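You operate a simulated robot arm through the tools that you are given. There is no shell and no other tool.

You run a simulated robot arm. Do the job below in one go: nothing can be reset, and whatever is moved stays where it is left.

TASK
Share out the vials on the top of the lab bench. At the end: the green seedling from the top of the lab bench stands on top of the green medium lettuce; the white vial from the top of the lab bench is on top of the black split pot; the yellow vial from the top of the lab bench is on top of the black net pot on the top of the lab bench; the blue vial from the top of the lab bench is in the white tub; whatever was shut is shut again. Leave all else as you found it, and nothing knocked over.

It is judged by the outcome, as a careful person would: the job done as asked, and still so three seconds after it is handed in. It fails if anything else is knocked over, pushed out of place, dropped, spilled or broken.

THE ROBOT
A 7-joint arm with a two-finger gripper, fixed in place. Base frame: the origin is at the foot of the arm, x ahead of it, y to its left, z up; the work surface is at about z = 800. Readings come in mm, degrees, newtons and seconds.
With the tool pointing down near the work surface it reaches from about 340 to 720 mm from the base axis. Its first joint turns from -66.0 to 66.0 degrees. Payload 2.45 kg.
The tool frame sits at the grasp point between the pads (the TCP): z along the fingers, y along the line on which they close. The tips reach 26 mm beyond it. Largest opening 96 mm; the body of the gripper starts 69 mm behind the TCP.
Orientation is that of the tool frame in the base frame, as [roll, pitch, yaw] about the fixed x, y, z axes, in that order (R = Rz(yaw) Ry(pitch) Rx(roll)). With the fingers straight down and closing along the base's y, the tool's x points along the base's -x, its y along +y and its z along -z.

THE INTERFACE
- The arm moves only by the tool nudge_tool. Its argument "commands" is a list of rows, each an object of numbers (a shift or turn left out is 0, a gripper value left out holds the last): "tx", "ty", "tz": the shift along the tool's x, y, z in mm; "ax", "ay", "az": the turn, a rotation vector about the tool's x, y, z in degrees; "hand": the opening, from 0 (shut) to 1 (fully open). In form: [{"tx": .., "ty": .., "tz": .., "ax": .., "ay": .., "az": .., "hand": ..}, ...]. A call has 1 to 20 rows; each row shifts and turns the commanded pose from where the row before left it, along the tool's axes as they then stand. Each row takes 0.2 s and may step no farther than 50 mm and 8.6 degrees from the row before; otherwise, or with a gripper value out of range, the whole call is refused. A pose out of reach is approached as far as the arm can. The call stops where the force on the tool passes 40 N (or 10 N more than at its start, if that is more) or the arm is blocked; 0.2 s more then pass. The fingers move at their own pace and stop on an object; they squeeze with about 29 N. The grip force told is the motor's: it shows also when the fingers shut on nothing. Time passes only in rows, and 0.2 s behind the last, so rows that do not move let the fingers close. It gives the time, the measured TCP pose, the force on the tool (base axes), the opening and the grip force at its end, in the units of the frame above (readings bear some noise), with the torque about the TCP (base axes, N m) and any sound that the robot's microphone picked up.
- Cameras (640 x 400 px; columns grow to the right, rows downward): "scene" is fixed at [159.3, -389.1, 1419.8]; the picture's right is [0.82, -0.57, 0.00], its down [-0.36, -0.52, -0.78] and it looks along [0.44, 0.64, -0.63] (base axes); focal length 361 px, centre (320, 200). "wrist" rides on the gripper at [82, 3, -98] in the tool frame; the picture's right is [-0.04, 1.00, 0.00], its down [-0.73, -0.03, -0.68] and it looks along [-0.68, -0.03, 0.73] (tool axes); focal length 256 px, centre (320, 200). There is no depth. A picture from a camera that has moved, and an enlarged one, comes with that camera's place and axes in the base frame and with its lens.
- snapshot(camera): a new picture of that camera. It takes no simulated time.
- inspect(camera, box): a new picture of the part [left, top, right, bottom] of that camera's present view, enlarged. It takes no simulated time.
- close_job(): hands the job in; it is judged then, once.

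Places have to be worked out from the pictures, the camera data and where the tool is seen. Open the gripper and draw the arm clear of the work before you hand the job in, unless the task says otherwise.

The tools are called after "Request:" as a command line: name --argument value ..., lists and objects as JSON in quotes. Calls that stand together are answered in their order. nudge_tool: Moves the arm, as the interface text tells. Its arguments: {"type":"object","properties":{"commands":{"type":"array","items":{"type":"object","properties":{"tx":{"type":"number"},"ty":{"type":"number"},"tz":{"type":"number"},"ax":{"type":"number"},"ay":{"type":"number"},"az":{"type":"number"},"hand":{"type":"number"}}}}},"required":["commands"]} The other tools are called the same way: snapshot (camera) takes a picture; inspect (camera, box) takes an enlarged picture of a part of a camera's view; close_job () hands the job in.

At the start:

```text
t: 0.0
ee_pos: [279.5, 218.4, 1090.3]
tcp_rot: [180.0, 0.0, -179.9]
contact_force: [0.3, 0.2, 1.4]
moment: [0.01, 0.04, 0.0]
finger_gap: 96.0
grip_force: 0.2
```

scene: 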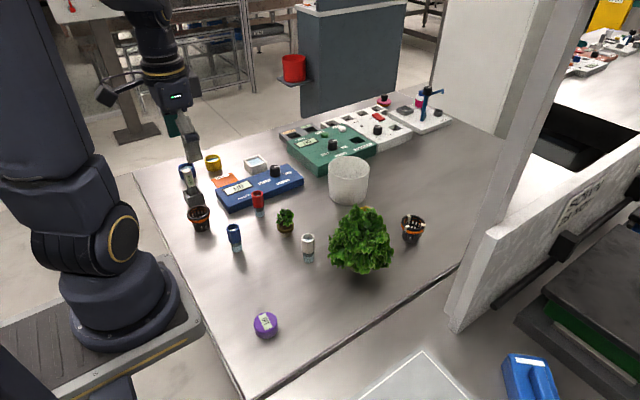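
wrist: 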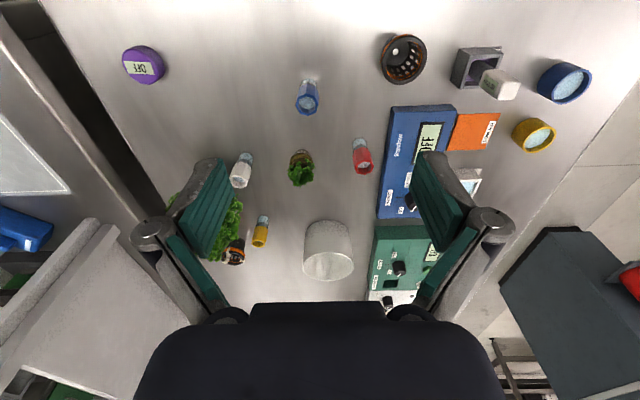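

I'll start by enlarging parts of the scene view to identify the objects on the bench.

Request:
inspect --camera "scene" --box '[160, 130, 320, 260]'

Request:
inspect --camera "scene" --box '[260, 150, 440, 290]'

Request:
inspect --camera "wrist" --box '[200, 20, 400, 180]'

Request:
inspect --camera "wrist" --box '[150, 140, 400, 300]'

Request:
inspect --camera "wrist" --box '[360, 20, 620, 200]'

```text
3.08 times, centred on (240, 195) of scene
camera zoom: at [159.3, -389.1, 1419.8], right [0.82, -0.57, 0.0], down [-0.36, -0.52, -0.78], along [0.44, 0.64, -0.63], focal length 1112 px, centre (566, 215)
```

zoom: 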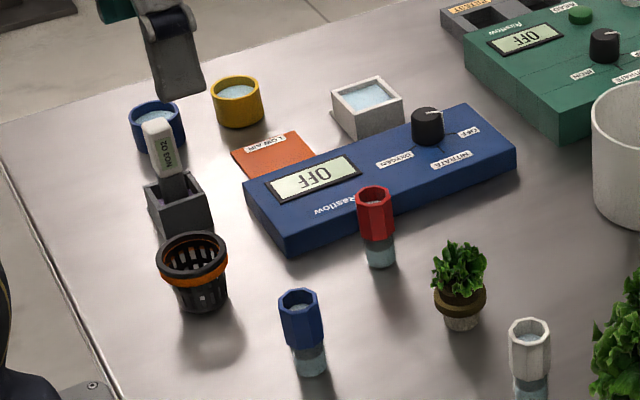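

```text
2.86 times, centred on (350, 220) of scene
camera zoom: at [159.3, -389.1, 1419.8], right [0.82, -0.57, 0.0], down [-0.36, -0.52, -0.78], along [0.44, 0.64, -0.63], focal length 1033 px, centre (234, 143)
```

zoom: 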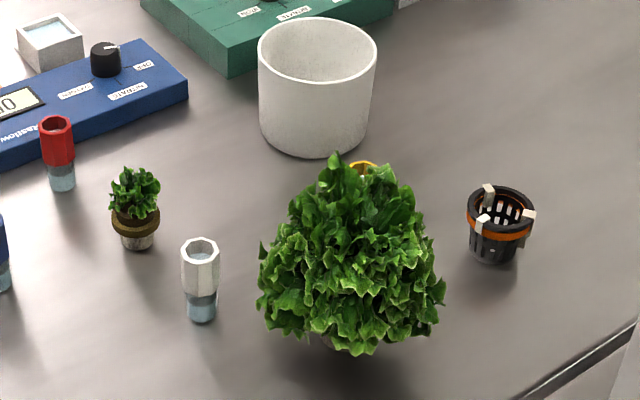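

```text
2.50 times, centred on (300, 100) of wrist
camera zoom: at [198.5, 221.4, 1189.9], right [0.04, 1.0, 0.0], down [0.73, -0.03, 0.68], along [0.68, -0.03, -0.73], focal length 640 px, centre (370, 450)
```

zoom: 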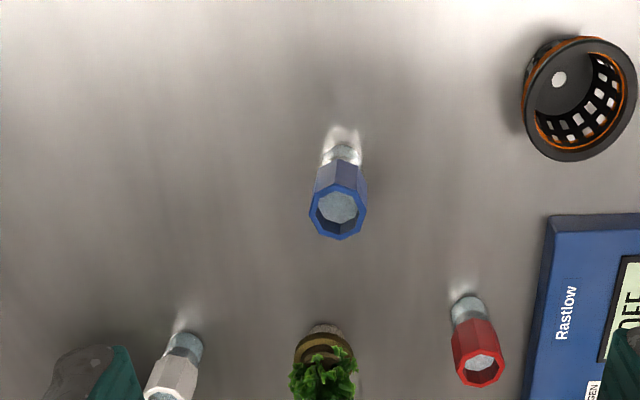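

```text
2.50 times, centred on (275, 220) of wrist
camera zoom: at [198.5, 221.4, 1189.9], right [0.04, 1.0, 0.0], down [0.73, -0.03, 0.68], along [0.68, -0.03, -0.73], focal length 640 px, centre (432, 150)
```

zoom: 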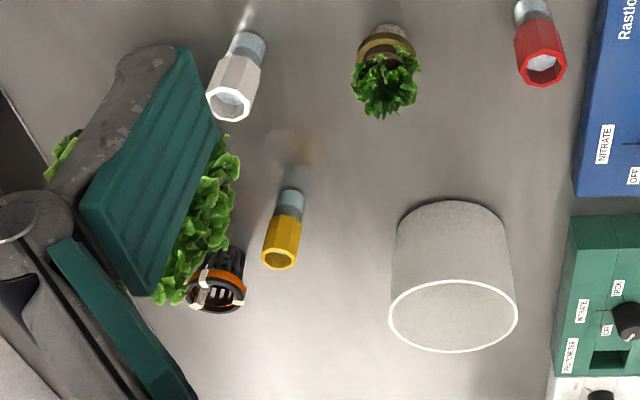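

```text
2.22 times, centred on (490, 110) of wrist
camera zoom: at [198.5, 221.4, 1189.9], right [0.04, 1.0, 0.0], down [0.73, -0.03, 0.68], along [0.68, -0.03, -0.73], focal length 569 px, centre (-58, 400)
```

zoom: 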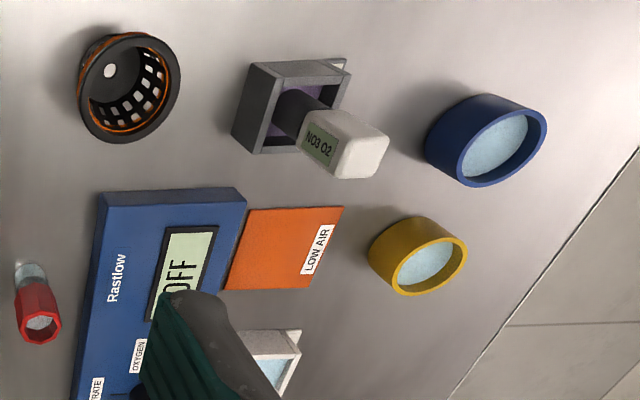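

Two black pots, four vials, a seedling and one large lettuce are visible. I'll check the rest of the room for other candidates (other lettuces, tubs, pots).

Request:
inspect --camera "scene" --box '[270, 60, 470, 200]'

Request:
inspect --camera "scene" --box '[440, 180, 640, 400]'

Request:
inspect --camera "scene" --box '[320, 190, 440, 290]'

Request:
inspect --camera "wrist" --box '[0, 180, 200, 400]'

Request:
inspect --camera "scene" --box '[500, 0, 640, 120]'

Request:
inspect --camera "scene" --box '[150, 280, 350, 400]'

```text
2.86 times, centred on (370, 130) of scene
camera zoom: at [159.3, -389.1, 1419.8], right [0.82, -0.57, 0.0], down [-0.36, -0.52, -0.78], along [0.44, 0.64, -0.63], focal length 1033 px, centre (177, 400)
```

zoom: 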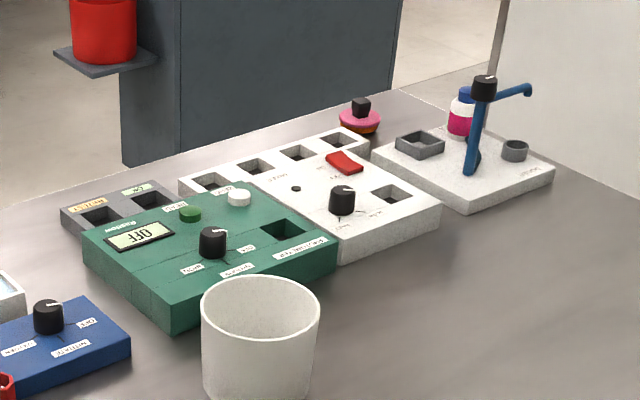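

```text
1.82 times, centred on (540, 290) of scene
camera zoom: at [159.3, -389.1, 1419.8], right [0.82, -0.57, 0.0], down [-0.36, -0.52, -0.78], along [0.44, 0.64, -0.63], focal length 657 px, centre (-80, 36)
```

zoom: 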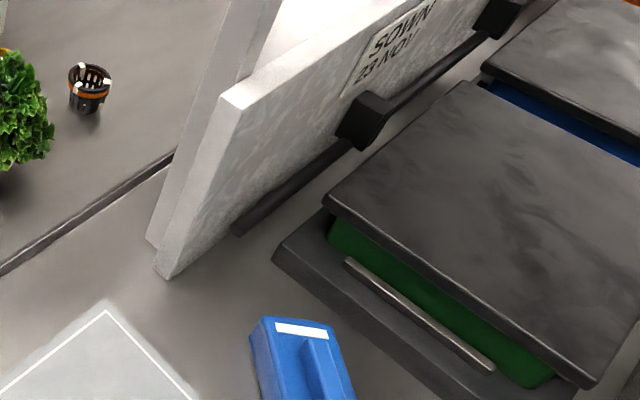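

```text
4.00 times, centred on (380, 240) of scene
camera zoom: at [159.3, -389.1, 1419.8], right [0.82, -0.57, 0.0], down [-0.36, -0.52, -0.78], along [0.44, 0.64, -0.63], focal length 1446 px, centre (80, 40)
```

zoom: 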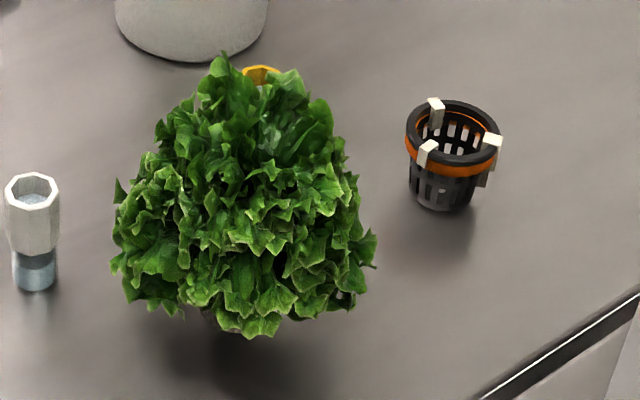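

```text
1.82 times, centred on (100, 290) of wrist
camera zoom: at [198.5, 221.4, 1189.9], right [0.04, 1.0, 0.0], down [0.73, -0.03, 0.68], along [0.68, -0.03, -0.73], focal length 465 px, centre (720, 36)
```

zoom: 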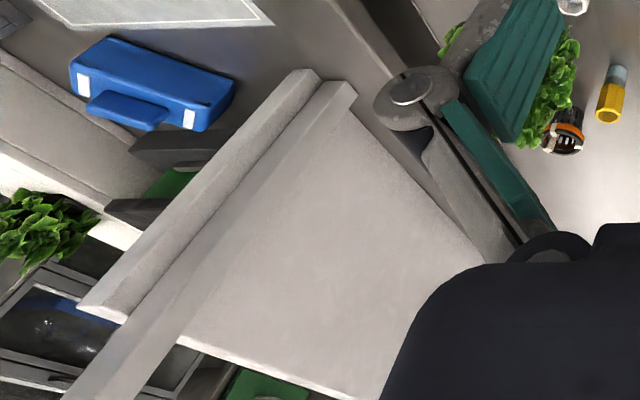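

```text
3.33 times, centred on (570, 60) of scene
camera zoom: at [159.3, -389.1, 1419.8], right [0.82, -0.57, 0.0], down [-0.36, -0.52, -0.78], along [0.44, 0.64, -0.63], focal length 1205 px, centre (-513, 667)
```

zoom: 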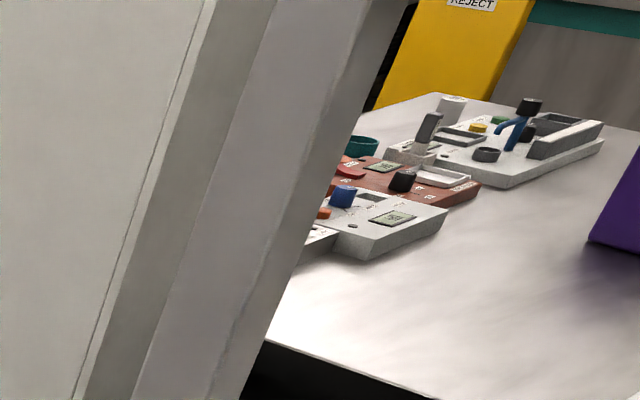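

```text
3.20 times, centred on (250, 340) of scene
camera zoom: at [159.3, -389.1, 1419.8], right [0.82, -0.57, 0.0], down [-0.36, -0.52, -0.78], along [0.44, 0.64, -0.63], focal length 1157 px, centre (544, -248)
```

zoom: 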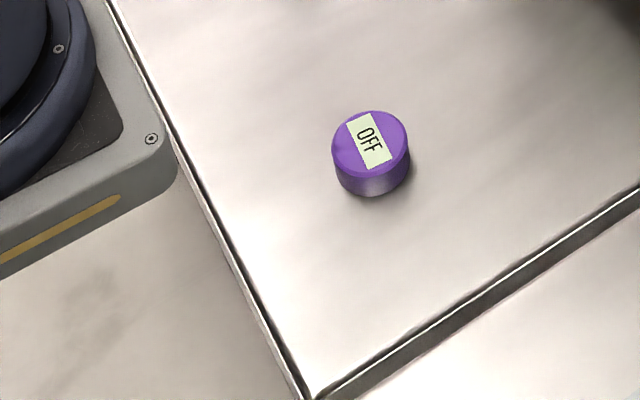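

The only lettuce, tub and pots in reach are those on the bench. I'll move the arm over the right part of the bench to see the pots, lettuce and yellow vial from above.

Request:
nudge_tool --commands '[{"tx": -20, "ty": -40, "hand": 1}, {"tx": -20, "ty": -40}, {"tx": -20, "ty": -40}, {"tx": -20, "ty": -40}, {"tx": -20, "ty": -40}, {}]'

Request:
snapshot --camera "wrist"

Request:
snapshot --camera "scene"

```text
t: 1.4
ee_pos: [380.3, 17.8, 1089.8]
tcp_rot: [-180.0, -0.1, 179.9]
contact_force: [0.6, -0.5, 0.3]
moment: [-0.04, -0.03, -0.03]
finger_gap: 95.9
grip_force: 0.0
```

```text
taken
camera wrist: at [299.4, 20.0, 1189.4], right [0.04, 1.0, 0.0], down [0.73, -0.03, 0.68], along [0.68, -0.03, -0.73], focal length 256 px, centre (320, 200)
```

wrist: 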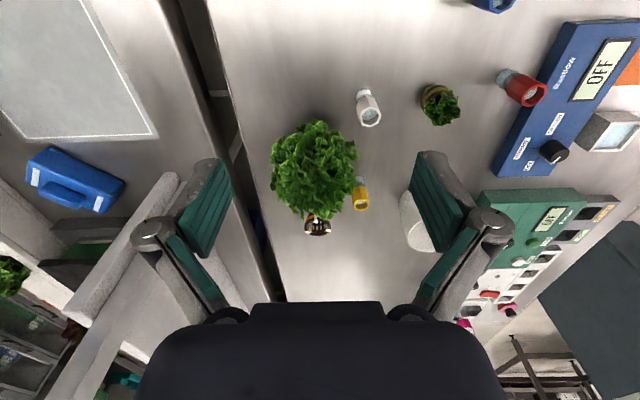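

```text
taken
```

scene: 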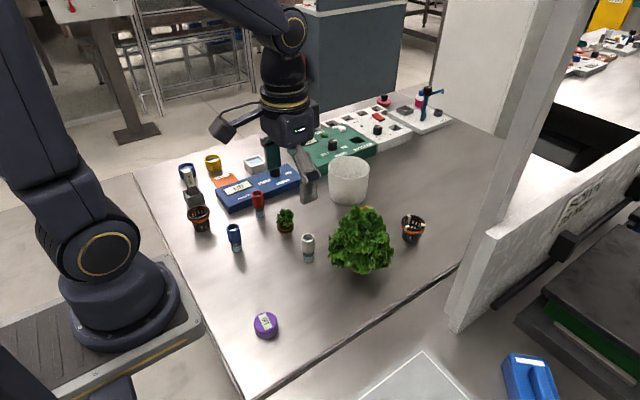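

A closer look at the cluster with lettuce, vials and split pot from this viewpoint.

Request:
inspect --camera "wrist" --box '[250, 70, 410, 250]'

Request:
inspect --camera "wrist" --box '[280, 160, 400, 250]'

Request:
inspect --camera "wrist" --box '[340, 50, 560, 190]'

```text
2.22 times, centred on (330, 160) of wrist
camera zoom: at [299.4, 20.0, 1189.4], right [0.04, 1.0, 0.0], down [0.73, -0.03, 0.68], along [0.68, -0.03, -0.73], focal length 569 px, centre (298, 289)
```

zoom: 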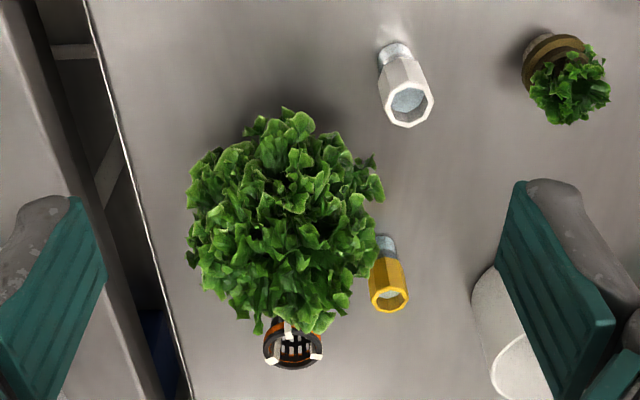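

```text
4.44 times, centred on (340, 205) of wrist
camera zoom: at [299.4, 20.0, 1189.4], right [0.04, 1.0, 0.0], down [0.73, -0.03, 0.68], along [0.68, -0.03, -0.73], focal length 1138 px, centre (231, 178)
```

zoom: 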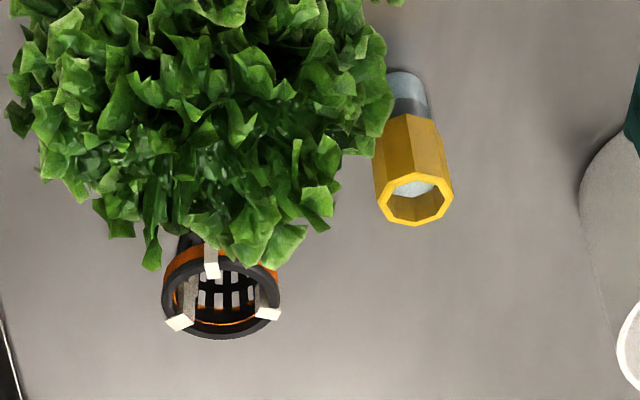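

```text
2.86 times, centred on (450, 120) of wrist
camera zoom: at [299.4, 20.0, 1189.4], right [0.04, 1.0, 0.0], down [0.73, -0.03, 0.68], along [0.68, -0.03, -0.73], focal length 731 px, centre (-51, 429)
```

zoom: 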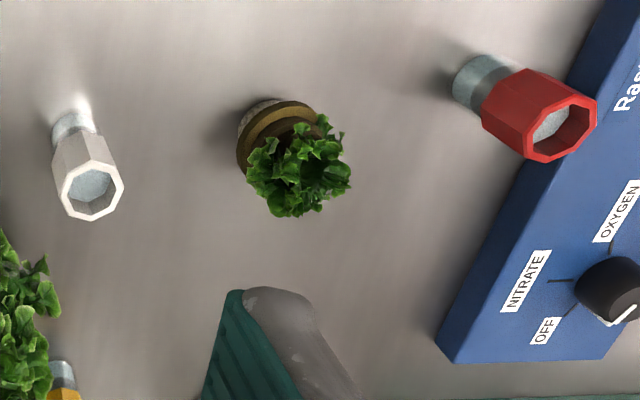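

Estimated places: blue vial ≈ (325,198), white vial ≈ (450,80), yellow ≈ (606,79), lettuce ≈ (527,2) with top about z 960, split pot ≈ (690,2), net pot ≈ (290,317), tub ≈ (670,215), seedling ≈ (452,182). I'll hover above the blue vial to refine its place.

Request:
nudge_tool --commands '[{"tx": 11, "ty": 36, "tz": 18}, {"tx": 11, "ty": 36, "tz": 18}, {"tx": 11, "ty": 36, "tz": 18}, {"tx": 11, "ty": 36, "tz": 18}, {"tx": 11, "ty": 36, "tz": 18, "hand": 0.7}, {}, {}]'

Request:
snapshot --camera "wrist"

Request:
snapshot --camera "scene"

```text
t: 3.0
ee_pos: [325.0, 198.4, 1001.1]
tcp_rot: [180.0, -0.1, -179.9]
contact_force: [0.6, -0.5, -0.3]
moment: [-0.01, -0.02, 0.01]
finger_gap: 67.3
grip_force: 0.0
```

```text
taken
camera wrist: at [243.3, 201.0, 1099.8], right [0.04, 1.0, 0.0], down [0.73, -0.03, 0.68], along [0.68, -0.03, -0.73], focal length 256 px, centre (320, 200)
```

wrist: 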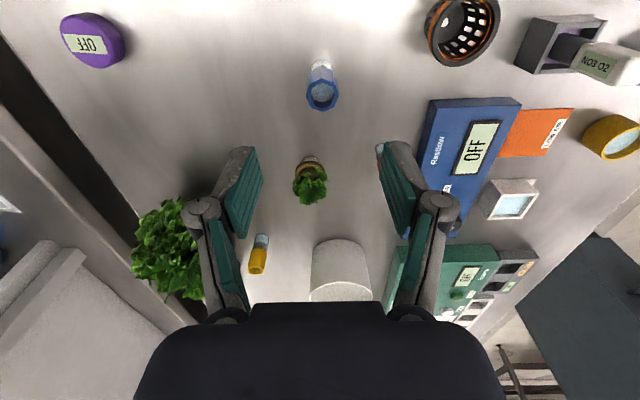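

```text
taken
```

scene: 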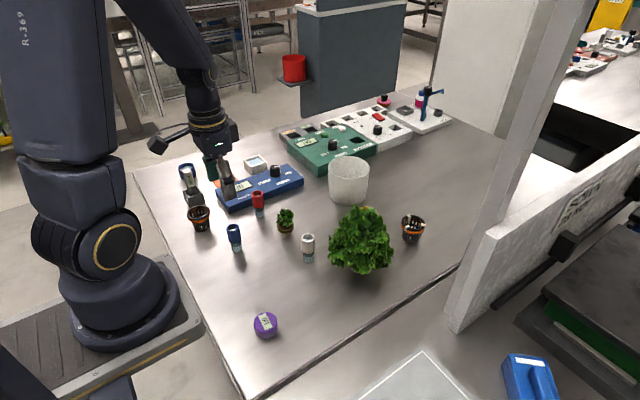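

Zooming on the blue vial and pot for accurate positions.

Request:
inspect --camera "wrist" --box '[280, 40, 360, 120]'

Request:
inspect --camera "wrist" --box '[400, 0, 520, 80]'

Request:
inspect --camera "wrist" --box '[270, 140, 350, 220]'

```text
5.00 times, centred on (320, 80) of wrist
camera zoom: at [243.3, 201.0, 1099.8], right [0.04, 1.0, 0.0], down [0.73, -0.03, 0.68], along [0.68, -0.03, -0.73], focal length 1280 px, centre (320, 800)
```

zoom: 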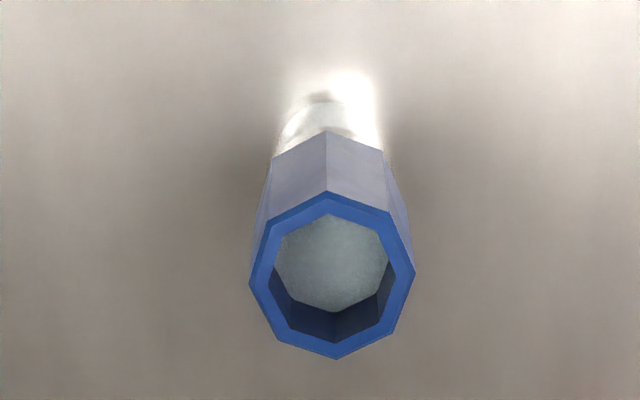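

```text
5.00 times, centred on (460, 40) of wrist
camera zoom: at [243.3, 201.0, 1099.8], right [0.04, 1.0, 0.0], down [0.73, -0.03, 0.68], along [0.68, -0.03, -0.73], focal length 1280 px, centre (-380, 1000)
```

zoom: 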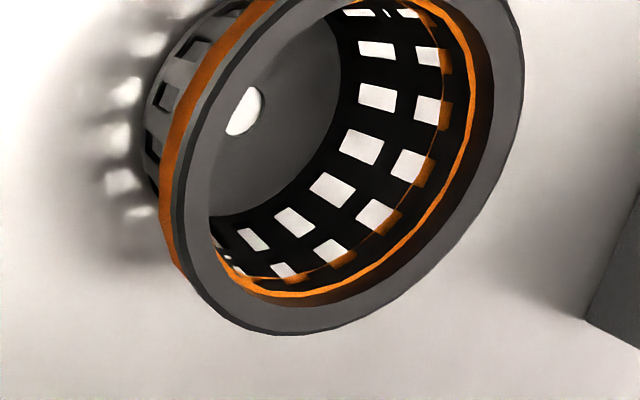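

```text
5.00 times, centred on (310, 180) of wrist
camera zoom: at [243.3, 201.0, 1099.8], right [0.04, 1.0, 0.0], down [0.73, -0.03, 0.68], along [0.68, -0.03, -0.73], focal length 1280 px, centre (370, 300)
```

zoom: 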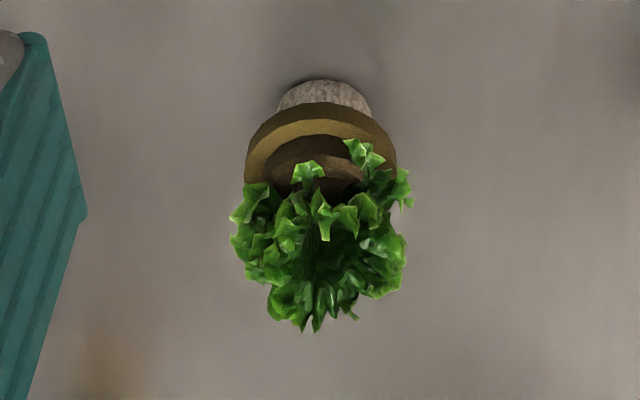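

The blue vial is centred at about (329.5,199), with an octagonal cap (about z 828–873) whose flats lie at 22.5°. I turn the gripper to match, descend to z ≈ 850 and grip.

Request:
nudge_tool --commands '[{"tx": -4.5, "ty": 0.6, "hand": 0.65}, {"az": 7.5}, {"az": 7.5}, {"az": 7.5}, {"tz": 40}, {"tz": 40}, {"tz": 36}, {"tz": 20}, {"tz": 15}, {}, {"hand": 0}, {"hand": 0}, {"hand": 0}, {"hand": 0}, {"hand": 0}]'

Request:
snapshot --camera "wrist"

Request:
snapshot --camera "scene"

```text
t: 6.2
ee_pos: [330.2, 199.1, 849.6]
tcp_rot: [180.0, 0.0, 157.5]
contact_force: [0.4, 0.2, 0.3]
moment: [0.02, -0.01, 0.0]
finger_gap: 27.5
grip_force: 28.3
```

```text
taken
camera wrist: at [256.0, 233.4, 948.6], right [0.42, 0.91, 0.0], down [0.67, -0.31, 0.68], along [0.62, -0.28, -0.73], focal length 256 px, centre (320, 200)
```

wrist: 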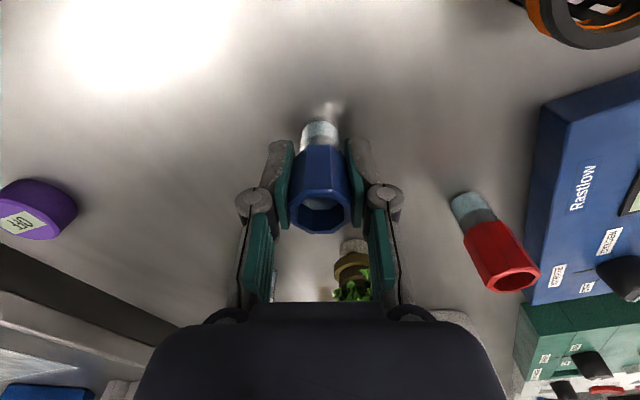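

```text
taken
```

scene: 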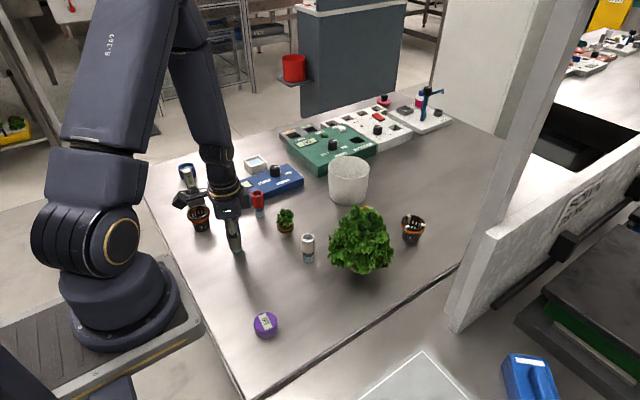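

Gripped on the flats (gap 27.5). I lift smoothly, turn back to align with base axes, and move part way towards the tub to view it.

Request:
nudge_tool --commands '[{"tz": -10}, {"tz": -20}, {"tz": -25}, {"tz": -25}, {"tz": -25}, {"tz": -25, "az": -7.5}, {"tz": -15, "az": -7.5}, {"tz": -5, "az": -7.5}, {"tx": -10}, {"tx": -22}, {"tx": -28}, {"tx": -30}, {"tx": -30}, {"tx": -28}, {"tx": -22}, {"tx": -10}, {}]'

Request:
snapshot --camera "wrist"

Request:
snapshot --camera "scene"

```text
t: 9.8
ee_pos: [509.3, 199.5, 999.0]
tcp_rot: [-179.9, 0.1, 180.0]
contact_force: [-0.1, -0.4, -0.8]
moment: [0.02, 0.0, -0.02]
finger_gap: 27.4
grip_force: 29.2
```

```text
taken
camera wrist: at [427.6, 201.9, 1097.5], right [0.04, 1.0, 0.0], down [0.73, -0.03, 0.68], along [0.68, -0.03, -0.73], focal length 256 px, centre (320, 200)
```

wrist: 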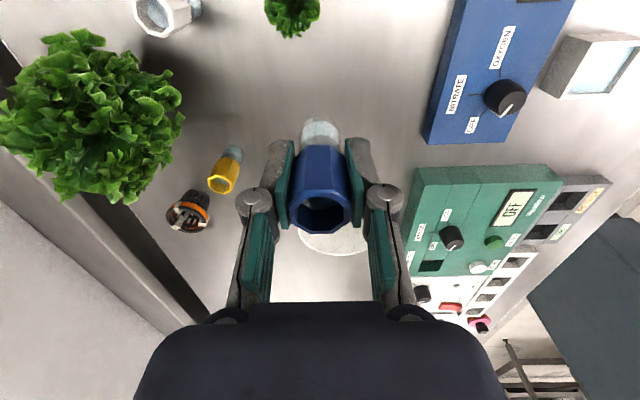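

```text
taken
```

scene: 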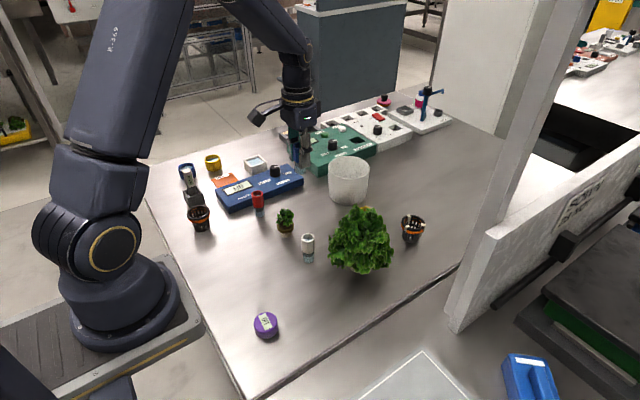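

From several views the tub centre is ≈ (669,220), its rim ≈ z 890 with inner diameter ≈ 100. I carry the vial above it and look.

Request:
nudge_tool --commands '[{"tx": -10, "ty": 1.5}, {"tx": -20, "ty": 3}, {"tx": -27, "ty": 3.5}, {"tx": -30, "ty": 4}, {"tx": -30, "ty": 4}, {"tx": -22, "ty": 3}, {"tx": -14, "ty": 1.5}, {"tx": -5.7}, {}, {}]'

Request:
snapshot --camera "wrist"

Request:
snapshot --camera "scene"

Request:
inspect --camera "scene" --box '[290, 80, 410, 220]'

```text
t: 12.0
ee_pos: [668.0, 220.9, 1001.2]
tcp_rot: [-179.9, 0.0, -180.0]
contact_force: [0.6, -0.4, -0.4]
moment: [0.02, 0.02, 0.0]
finger_gap: 27.3
grip_force: 29.6
```

```text
taken
camera wrist: at [587.2, 222.8, 1098.9], right [0.04, 1.0, 0.0], down [0.73, -0.03, 0.68], along [0.68, -0.03, -0.73], focal length 256 px, centre (320, 200)
```

wrist: 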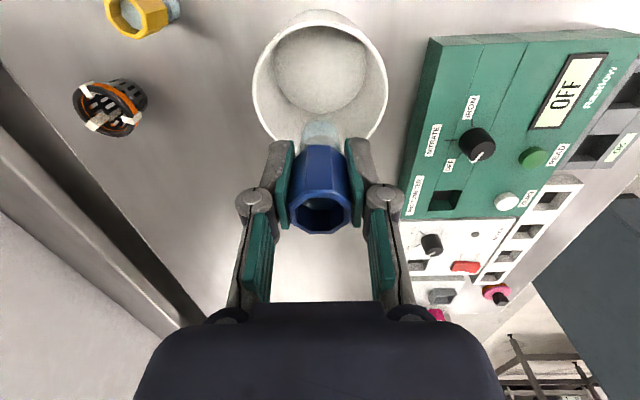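

```text
taken
```

scene: 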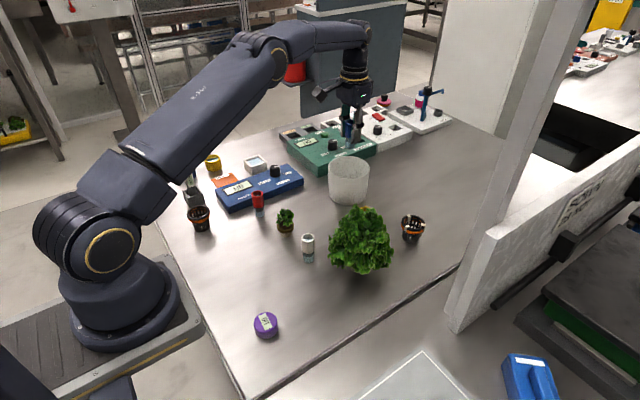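

```text
2.86 times, centred on (350, 150) of scene
camera zoom: at [159.3, -389.1, 1419.8], right [0.82, -0.57, 0.0], down [-0.36, -0.52, -0.78], along [0.44, 0.64, -0.63], focal length 1033 px, centre (234, 343)
```

zoom: 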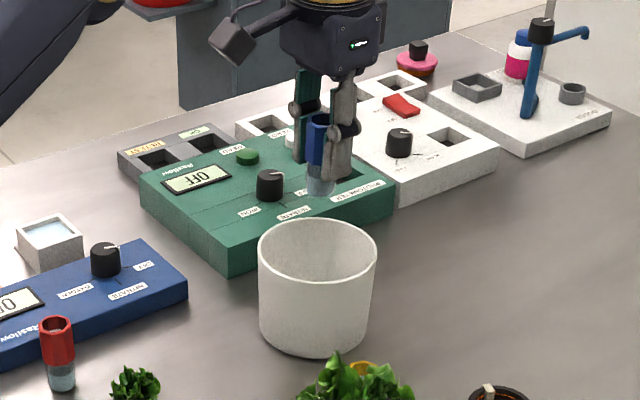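

The vial appears about over the tub's far half; I enlarge the tub interior to fix its centre and floor.

Request:
inspect --camera "wrist" --box '[240, 0, 400, 160]'

```text
2.50 times, centred on (320, 80) of wrist
camera zoom: at [587.2, 222.8, 1098.9], right [0.04, 1.0, 0.0], down [0.73, -0.03, 0.68], along [0.68, -0.03, -0.73], focal length 640 px, centre (320, 500)
```

zoom: 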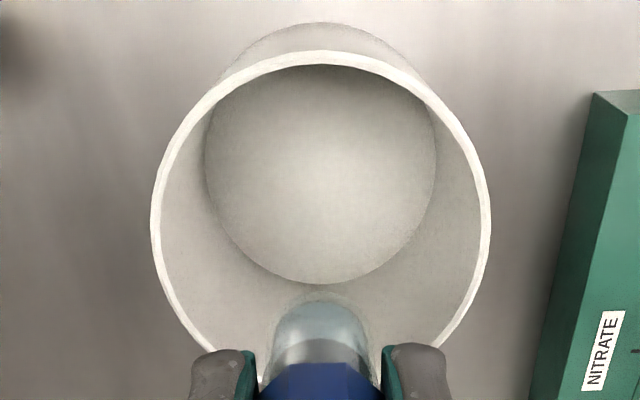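

The tub is centred at (670,219), inner floor radius ≈ 49; I shift by 2 mm and lower the vial to just above the floor.

Request:
nudge_tool --commands '[{"tx": -2, "ty": -1.5, "tz": 10}, {"tz": 20}, {"tz": 25}, {"tz": 25}, {"tz": 25}, {"tz": 18}, {"tz": 12}, {"tz": 6}, {"tz": 2}, {}, {}]'

Request:
snapshot --camera "wrist"

Request:
inspect --camera "scene" --box '[290, 80, 410, 220]'

```text
t: 14.4
ee_pos: [669.7, 218.3, 856.9]
tcp_rot: [179.9, 0.0, 180.0]
contact_force: [0.4, -0.3, -1.1]
moment: [-0.03, -0.04, -0.02]
finger_gap: 27.2
grip_force: 28.9
```

```text
taken
camera wrist: at [588.2, 221.1, 956.0], right [0.04, 1.0, 0.0], down [0.73, -0.03, 0.68], along [0.68, -0.03, -0.73], focal length 256 px, centre (320, 200)
```

wrist: 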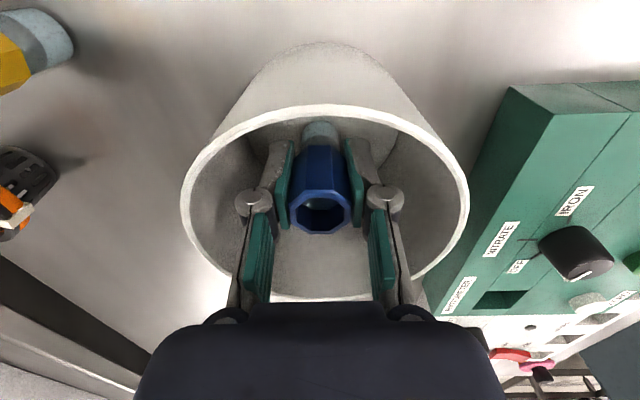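

```text
2.86 times, centred on (350, 150) of scene
camera zoom: at [159.3, -389.1, 1419.8], right [0.82, -0.57, 0.0], down [-0.36, -0.52, -0.78], along [0.44, 0.64, -0.63], focal length 1033 px, centre (234, 343)
```

zoom: 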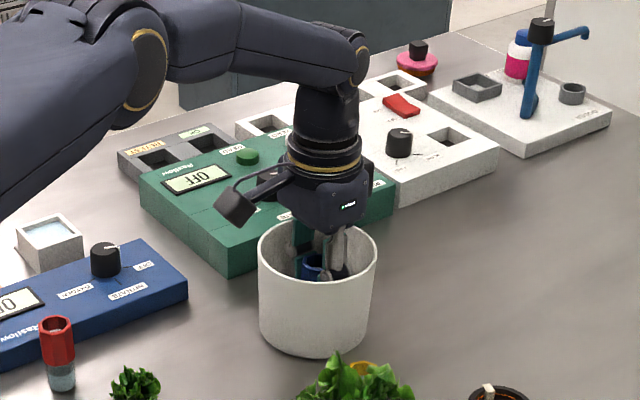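

No contact yet, and the fingers are clear of the wall. I lower in 1 mm steps watching the force.

Request:
nudge_tool --commands '[{"tz": 1}, {"tz": 1}, {"tz": 1}, {}]'

```text
t: 15.4
ee_pos: [670.4, 218.0, 854.8]
tcp_rot: [180.0, 0.0, -180.0]
contact_force: [0.3, -1.0, -0.9]
moment: [-0.03, 0.03, -0.06]
finger_gap: 27.2
grip_force: 29.1
```

Request:
nudge_tool --commands '[{"tz": 1}, {"tz": 1}, {}]'

```text
t: 16.2
ee_pos: [671.0, 217.2, 852.8]
tcp_rot: [180.0, 0.2, 180.0]
contact_force: [-3.0, -0.7, 14.8]
moment: [-0.05, 0.1, 0.03]
finger_gap: 27.0
grip_force: 29.3
```

Touchdown on the tub floor at z ≈ 853 (14.8 N). I relieve slightly, then open just enough to release.

Request:
nudge_tool --commands '[{"tz": -0.7}, {"hand": 0.32}, {"hand": 0.36}, {"hand": 0.42}, {"hand": 0.42}, {}]'

Request:
inspect --camera "wrist" --box '[180, 80, 480, 310]'

```text
t: 17.6
ee_pos: [670.8, 217.7, 852.7]
tcp_rot: [180.0, 0.0, -180.0]
contact_force: [-0.4, -0.3, -1.1]
moment: [-0.02, -0.02, 0.02]
finger_gap: 40.3
grip_force: 0.0
```

```text
1.74 times, centred on (330, 195) of wrist
camera zoom: at [588.6, 220.6, 951.3], right [0.04, 1.0, 0.0], down [0.73, -0.03, 0.68], along [0.68, -0.03, -0.73], focal length 445 px, centre (303, 209)
```

zoom: 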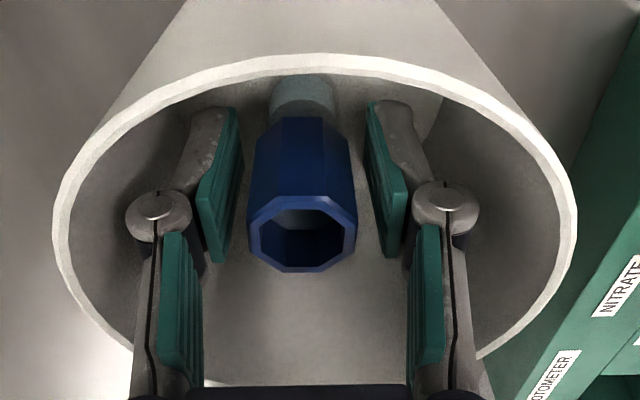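

The blue vial stands freely in the tub. I retract straight up and go to hover above the white vial.

Request:
nudge_tool --commands '[{"tz": -10}, {"tz": -30}, {"tz": -40}, {"tz": -40}, {"tz": -30}, {"tx": 40}, {"tx": 45}, {"tx": 45}, {"tx": 45}, {"tx": 45, "ty": -20}, {"ty": -40}, {"ty": -40}, {"ty": -38}, {"hand": 0.65}, {}]'

Request:
snapshot --camera "wrist"

Request:
inspect --camera "wrist" --box '[270, 40, 370, 140]'

Request:
snapshot --camera "scene"

```text
t: 20.8
ee_pos: [450.0, 81.2, 1000.9]
tcp_rot: [-180.0, -0.1, -180.0]
contact_force: [0.2, 0.6, -0.4]
moment: [0.02, 0.01, 0.02]
finger_gap: 62.5
grip_force: 0.0
```

```text
taken
camera wrist: at [368.4, 85.0, 1100.8], right [0.04, 1.0, 0.0], down [0.73, -0.03, 0.68], along [0.68, -0.03, -0.73], focal length 256 px, centre (320, 200)
```

wrist: 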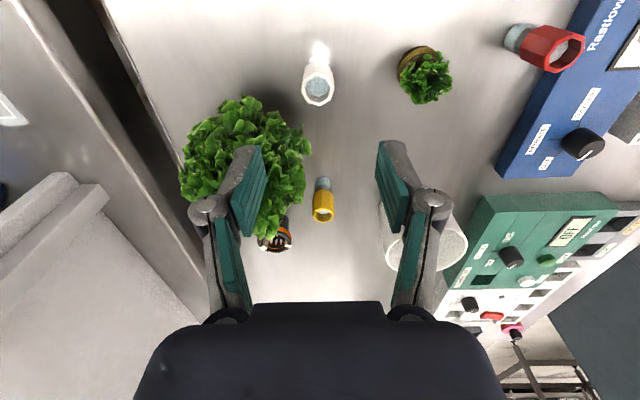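

```text
4.00 times, centred on (320, 90) of wrist
camera zoom: at [368.4, 85.0, 1100.8], right [0.04, 1.0, 0.0], down [0.73, -0.03, 0.68], along [0.68, -0.03, -0.73], focal length 1024 px, centre (320, 640)
```

zoom: 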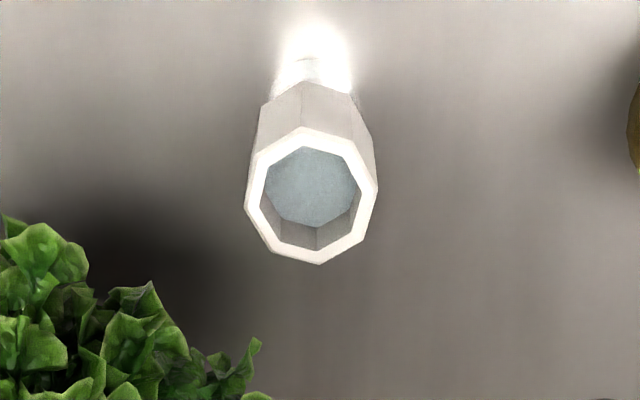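

```text
taken
```

scene: 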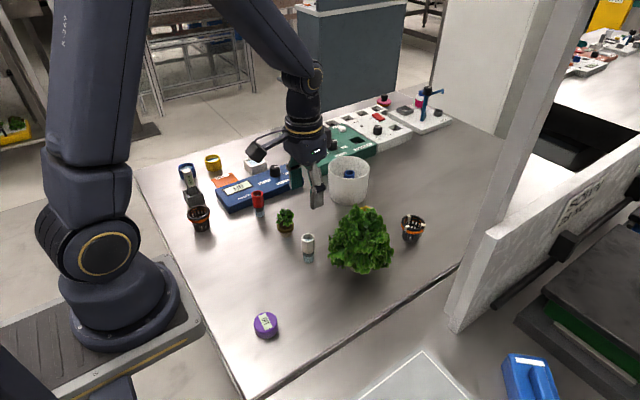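

White vial centre ≈ (449,79.5). Before gripping, I want a direct look into the split pot to choose the grip height, so I go up and over to view it.

Request:
nudge_tool --commands '[{"tz": -40}, {"tz": -20, "tx": -20}, {"tx": -45, "ty": -10}, {"tx": -45, "ty": -20}, {"tx": -45, "ty": -20}, {"tx": -35, "ty": -20}, {}, {}]'

Request:
snapshot --camera "wrist"

Request:
inspect --camera "wrist" --box '[280, 60, 360, 140]'

```text
t: 22.6
ee_pos: [637.9, 9.3, 1062.0]
tcp_rot: [-180.0, 0.0, -179.9]
contact_force: [0.1, 0.0, 0.5]
moment: [-0.03, 0.0, -0.01]
finger_gap: 62.5
grip_force: 0.1
```

```text
taken
camera wrist: at [556.7, 11.4, 1160.0], right [0.04, 1.0, 0.0], down [0.73, -0.03, 0.68], along [0.68, -0.03, -0.73], focal length 256 px, centre (320, 200)
```

wrist: 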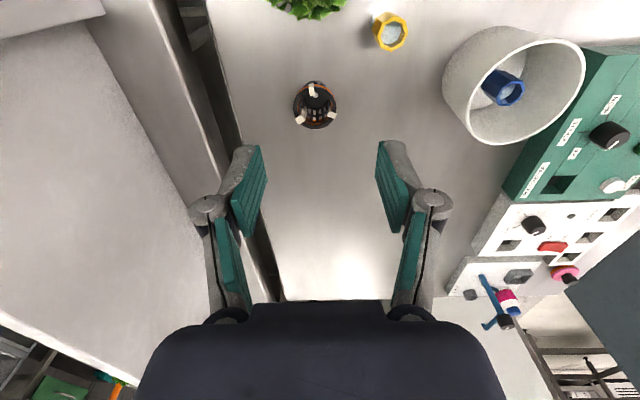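

```text
5.00 times, centred on (320, 100) of wrist
camera zoom: at [556.7, 11.4, 1160.0], right [0.04, 1.0, 0.0], down [0.73, -0.03, 0.68], along [0.68, -0.03, -0.73], focal length 1280 px, centre (320, 700)
```

zoom: 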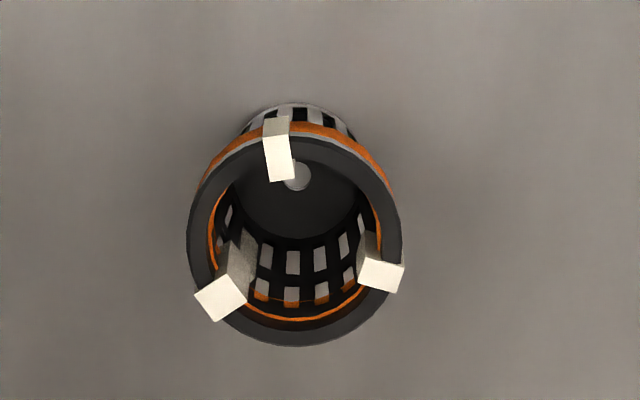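

The split pot (three white clips) is centred ≈ (691,-1.5), rim z ≈ 850, clip-to-clip bore ≈ 35 mm, floor ≈ z 803; the vial's 29 mm cap will fit in, but the fingers must stay above z ≈ 854. So I'll grip the white vial high on its cap (TCP z ≈ 877, tips at 851).

Request:
nudge_tool --commands '[{"tx": 37.8, "ty": 14}, {"tx": 37.8, "ty": 14}, {"tx": 37.8, "ty": 14}, {"tx": 37.8, "ty": 14}, {"tx": 37.7, "ty": 14.2, "hand": 0.55}, {"az": 7.5, "tz": 40}, {"az": 7.5, "tz": 40}, {"az": 7.5, "tz": 40}, {"tz": 30}, {"tz": 20}, {"tz": 15}, {}, {}]'

Request:
snapshot --camera "wrist"

Request:
inspect --camera "scene" --box '[260, 160, 380, 280]'

```text
t: 25.4
ee_pos: [451.6, 79.1, 878.5]
tcp_rot: [-180.0, 0.0, 157.5]
contact_force: [1.0, -0.8, -0.4]
moment: [-0.01, -0.04, 0.01]
finger_gap: 52.9
grip_force: 0.0
```

```text
taken
camera wrist: at [377.9, 113.7, 977.5], right [0.42, 0.91, 0.0], down [0.67, -0.31, 0.68], along [0.62, -0.28, -0.73], focal length 256 px, centre (320, 200)
```

wrist: 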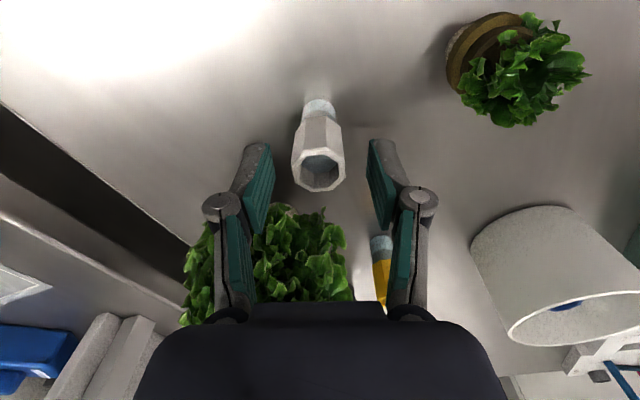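

```text
3.33 times, centred on (320, 220) of scene
camera zoom: at [159.3, -389.1, 1419.8], right [0.82, -0.57, 0.0], down [-0.36, -0.52, -0.78], along [0.44, 0.64, -0.63], focal length 1205 px, centre (320, 133)
```

zoom: 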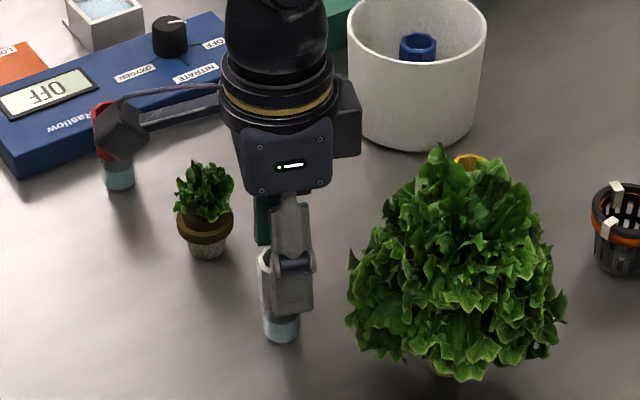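

The vial is centred laterally, slightly toward the tool's +x; I shift 2.5 mm, lower to ≈ 876 and close.

Request:
nudge_tool --commands '[{"tx": 2.5, "tz": 2.5}, {}, {"hand": 0}, {"hand": 0}, {"hand": 0}, {"hand": 0}, {"hand": 0}]'

Request:
snapshot --camera "wrist"

```text
t: 27.0
ee_pos: [449.8, 80.0, 875.9]
tcp_rot: [-180.0, 0.0, 157.4]
contact_force: [-0.1, 0.4, 0.5]
moment: [-0.01, -0.03, 0.0]
finger_gap: 27.1
grip_force: 28.9
```

```text
taken
camera wrist: at [375.5, 115.0, 974.9], right [0.42, 0.91, 0.0], down [0.67, -0.31, 0.68], along [0.62, -0.28, -0.73], focal length 256 px, centre (320, 200)
```

wrist: 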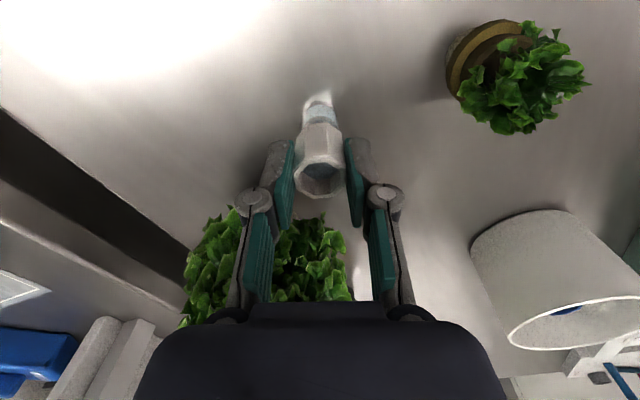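

Grip is firm. I lift straight up to z ≈ 1040 and travel around the lettuce's left side to above the split pot.

Request:
nudge_tool --commands '[{"tz": -10}, {"tz": -25}, {"tz": -32}, {"tz": -32}, {"tz": -32}, {"tz": -24}, {"tz": -9}, {"tx": -10.3, "ty": 3.8}, {"tx": -25, "ty": 8}, {"tx": -30, "ty": 9}, {"tx": -33, "ty": 11}, {"tx": -33, "ty": 11}, {"tx": -33, "ty": 11}, {"tx": -30, "ty": 9}, {"tx": -25, "ty": 8}, {"tx": -11, "ty": 3}, {"tx": -6, "ty": -14}, {"tx": -9, "ty": -22}, {"tx": -6.6, "ty": -15.8}, {"tx": -2, "ty": -5}]'

Request:
nudge_tool --commands '[{}, {}]'

Request:
snapshot --camera "wrist"

Request:
inspect --camera "wrist" --box '[260, 40, 380, 160]'

Request:
snapshot --camera "scene"

```text
t: 31.2
ee_pos: [690.8, -1.3, 1040.7]
tcp_rot: [-180.0, -0.1, 157.4]
contact_force: [-0.4, 0.8, -0.5]
moment: [-0.01, 0.04, 0.0]
finger_gap: 27.5
grip_force: 29.2
```

```text
t: 31.8
ee_pos: [691.3, -1.7, 1039.9]
tcp_rot: [-180.0, 0.0, 157.5]
contact_force: [-0.1, 0.1, 0.1]
moment: [0.02, -0.03, 0.02]
finger_gap: 27.5
grip_force: 29.2
```

```text
taken
camera wrist: at [616.4, 32.8, 1138.5], right [0.42, 0.91, 0.0], down [0.67, -0.31, 0.68], along [0.62, -0.28, -0.73], focal length 256 px, centre (320, 200)
```

wrist: 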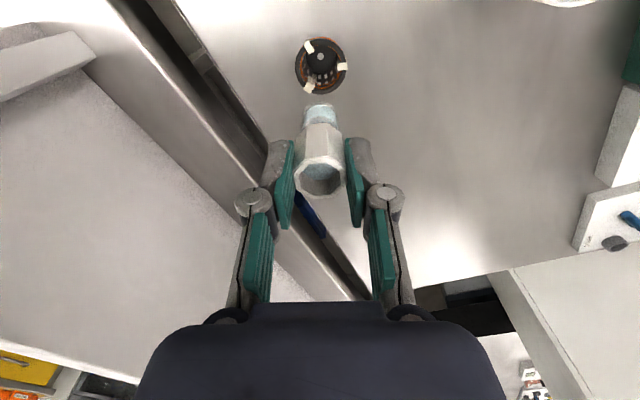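

```text
3.33 times, centred on (320, 100) of wrist
camera zoom: at [616.4, 32.8, 1138.5], right [0.42, 0.91, 0.0], down [0.67, -0.31, 0.68], along [0.62, -0.28, -0.73], focal length 853 px, centre (320, 533)
```

zoom: 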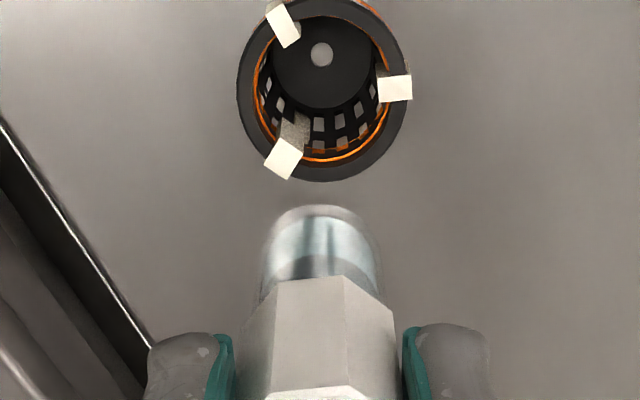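

```text
taken
```

scene: 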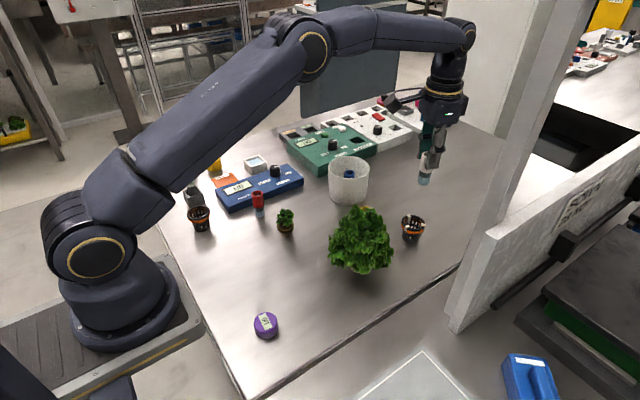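

The pot floor hole projects exactly under the tool axis, so alignment is within ~1 mm. I lower the vial into the pot to TCP z ≈ 886 and look.

Request:
nudge_tool --commands '[{"tz": 15}, {"tz": 28}, {"tz": 32}, {"tz": 28}, {"tz": 20}, {"tz": 12}, {"tz": 8}, {"tz": 6}, {"tz": 5}, {}, {}]'

Request:
snapshot --camera "wrist"

Request:
inspect --camera "wrist" --box '[250, 90, 390, 230]'

Request:
inspect --camera "scene" --box '[360, 160, 460, 260]'

```text
t: 34.2
ee_pos: [690.5, -0.7, 886.5]
tcp_rot: [-179.9, 0.0, 157.5]
contact_force: [-0.4, 0.4, -0.4]
moment: [-0.01, -0.02, 0.01]
finger_gap: 27.6
grip_force: 28.8
```

```text
taken
camera wrist: at [615.9, 33.5, 985.4], right [0.42, 0.91, 0.0], down [0.67, -0.31, 0.68], along [0.62, -0.28, -0.73], focal length 256 px, centre (320, 200)
```

wrist: 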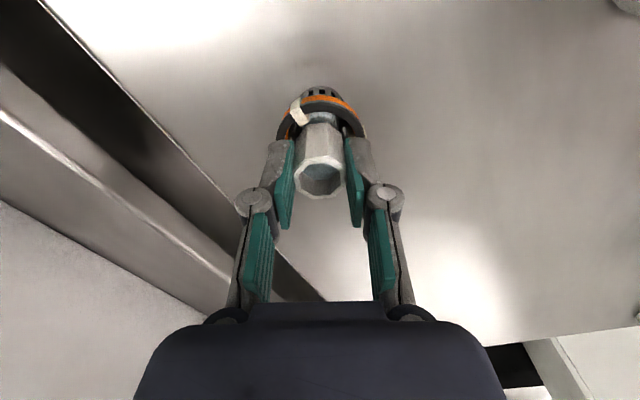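

```text
2.86 times, centred on (320, 160) of wrist
camera zoom: at [615.9, 33.5, 985.4], right [0.42, 0.91, 0.0], down [0.67, -0.31, 0.68], along [0.62, -0.28, -0.73], focal length 731 px, centre (320, 314)
```

zoom: 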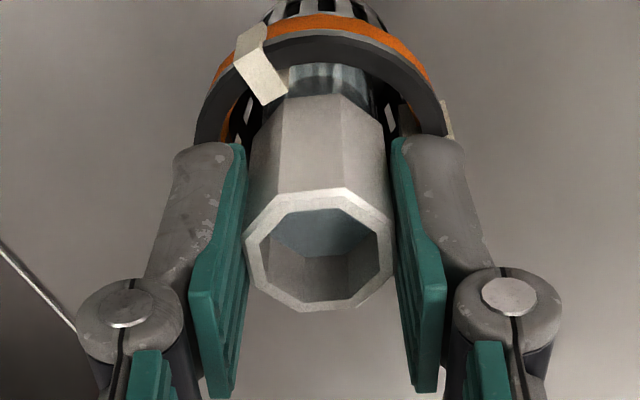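

```text
4.00 times, centred on (410, 210) of scene
camera zoom: at [159.3, -389.1, 1419.8], right [0.82, -0.57, 0.0], down [-0.36, -0.52, -0.78], along [0.44, 0.64, -0.63], focal length 1446 px, centre (-40, 160)
```

zoom: 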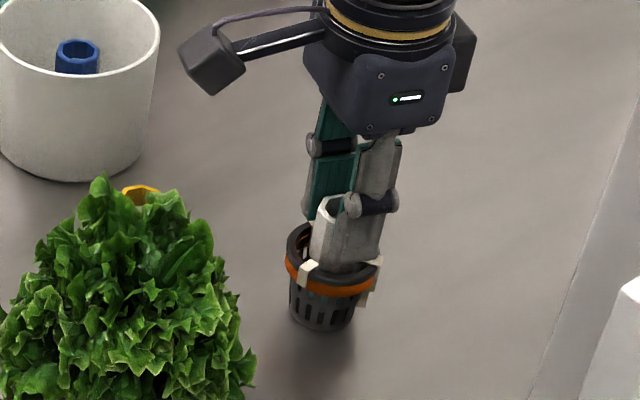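

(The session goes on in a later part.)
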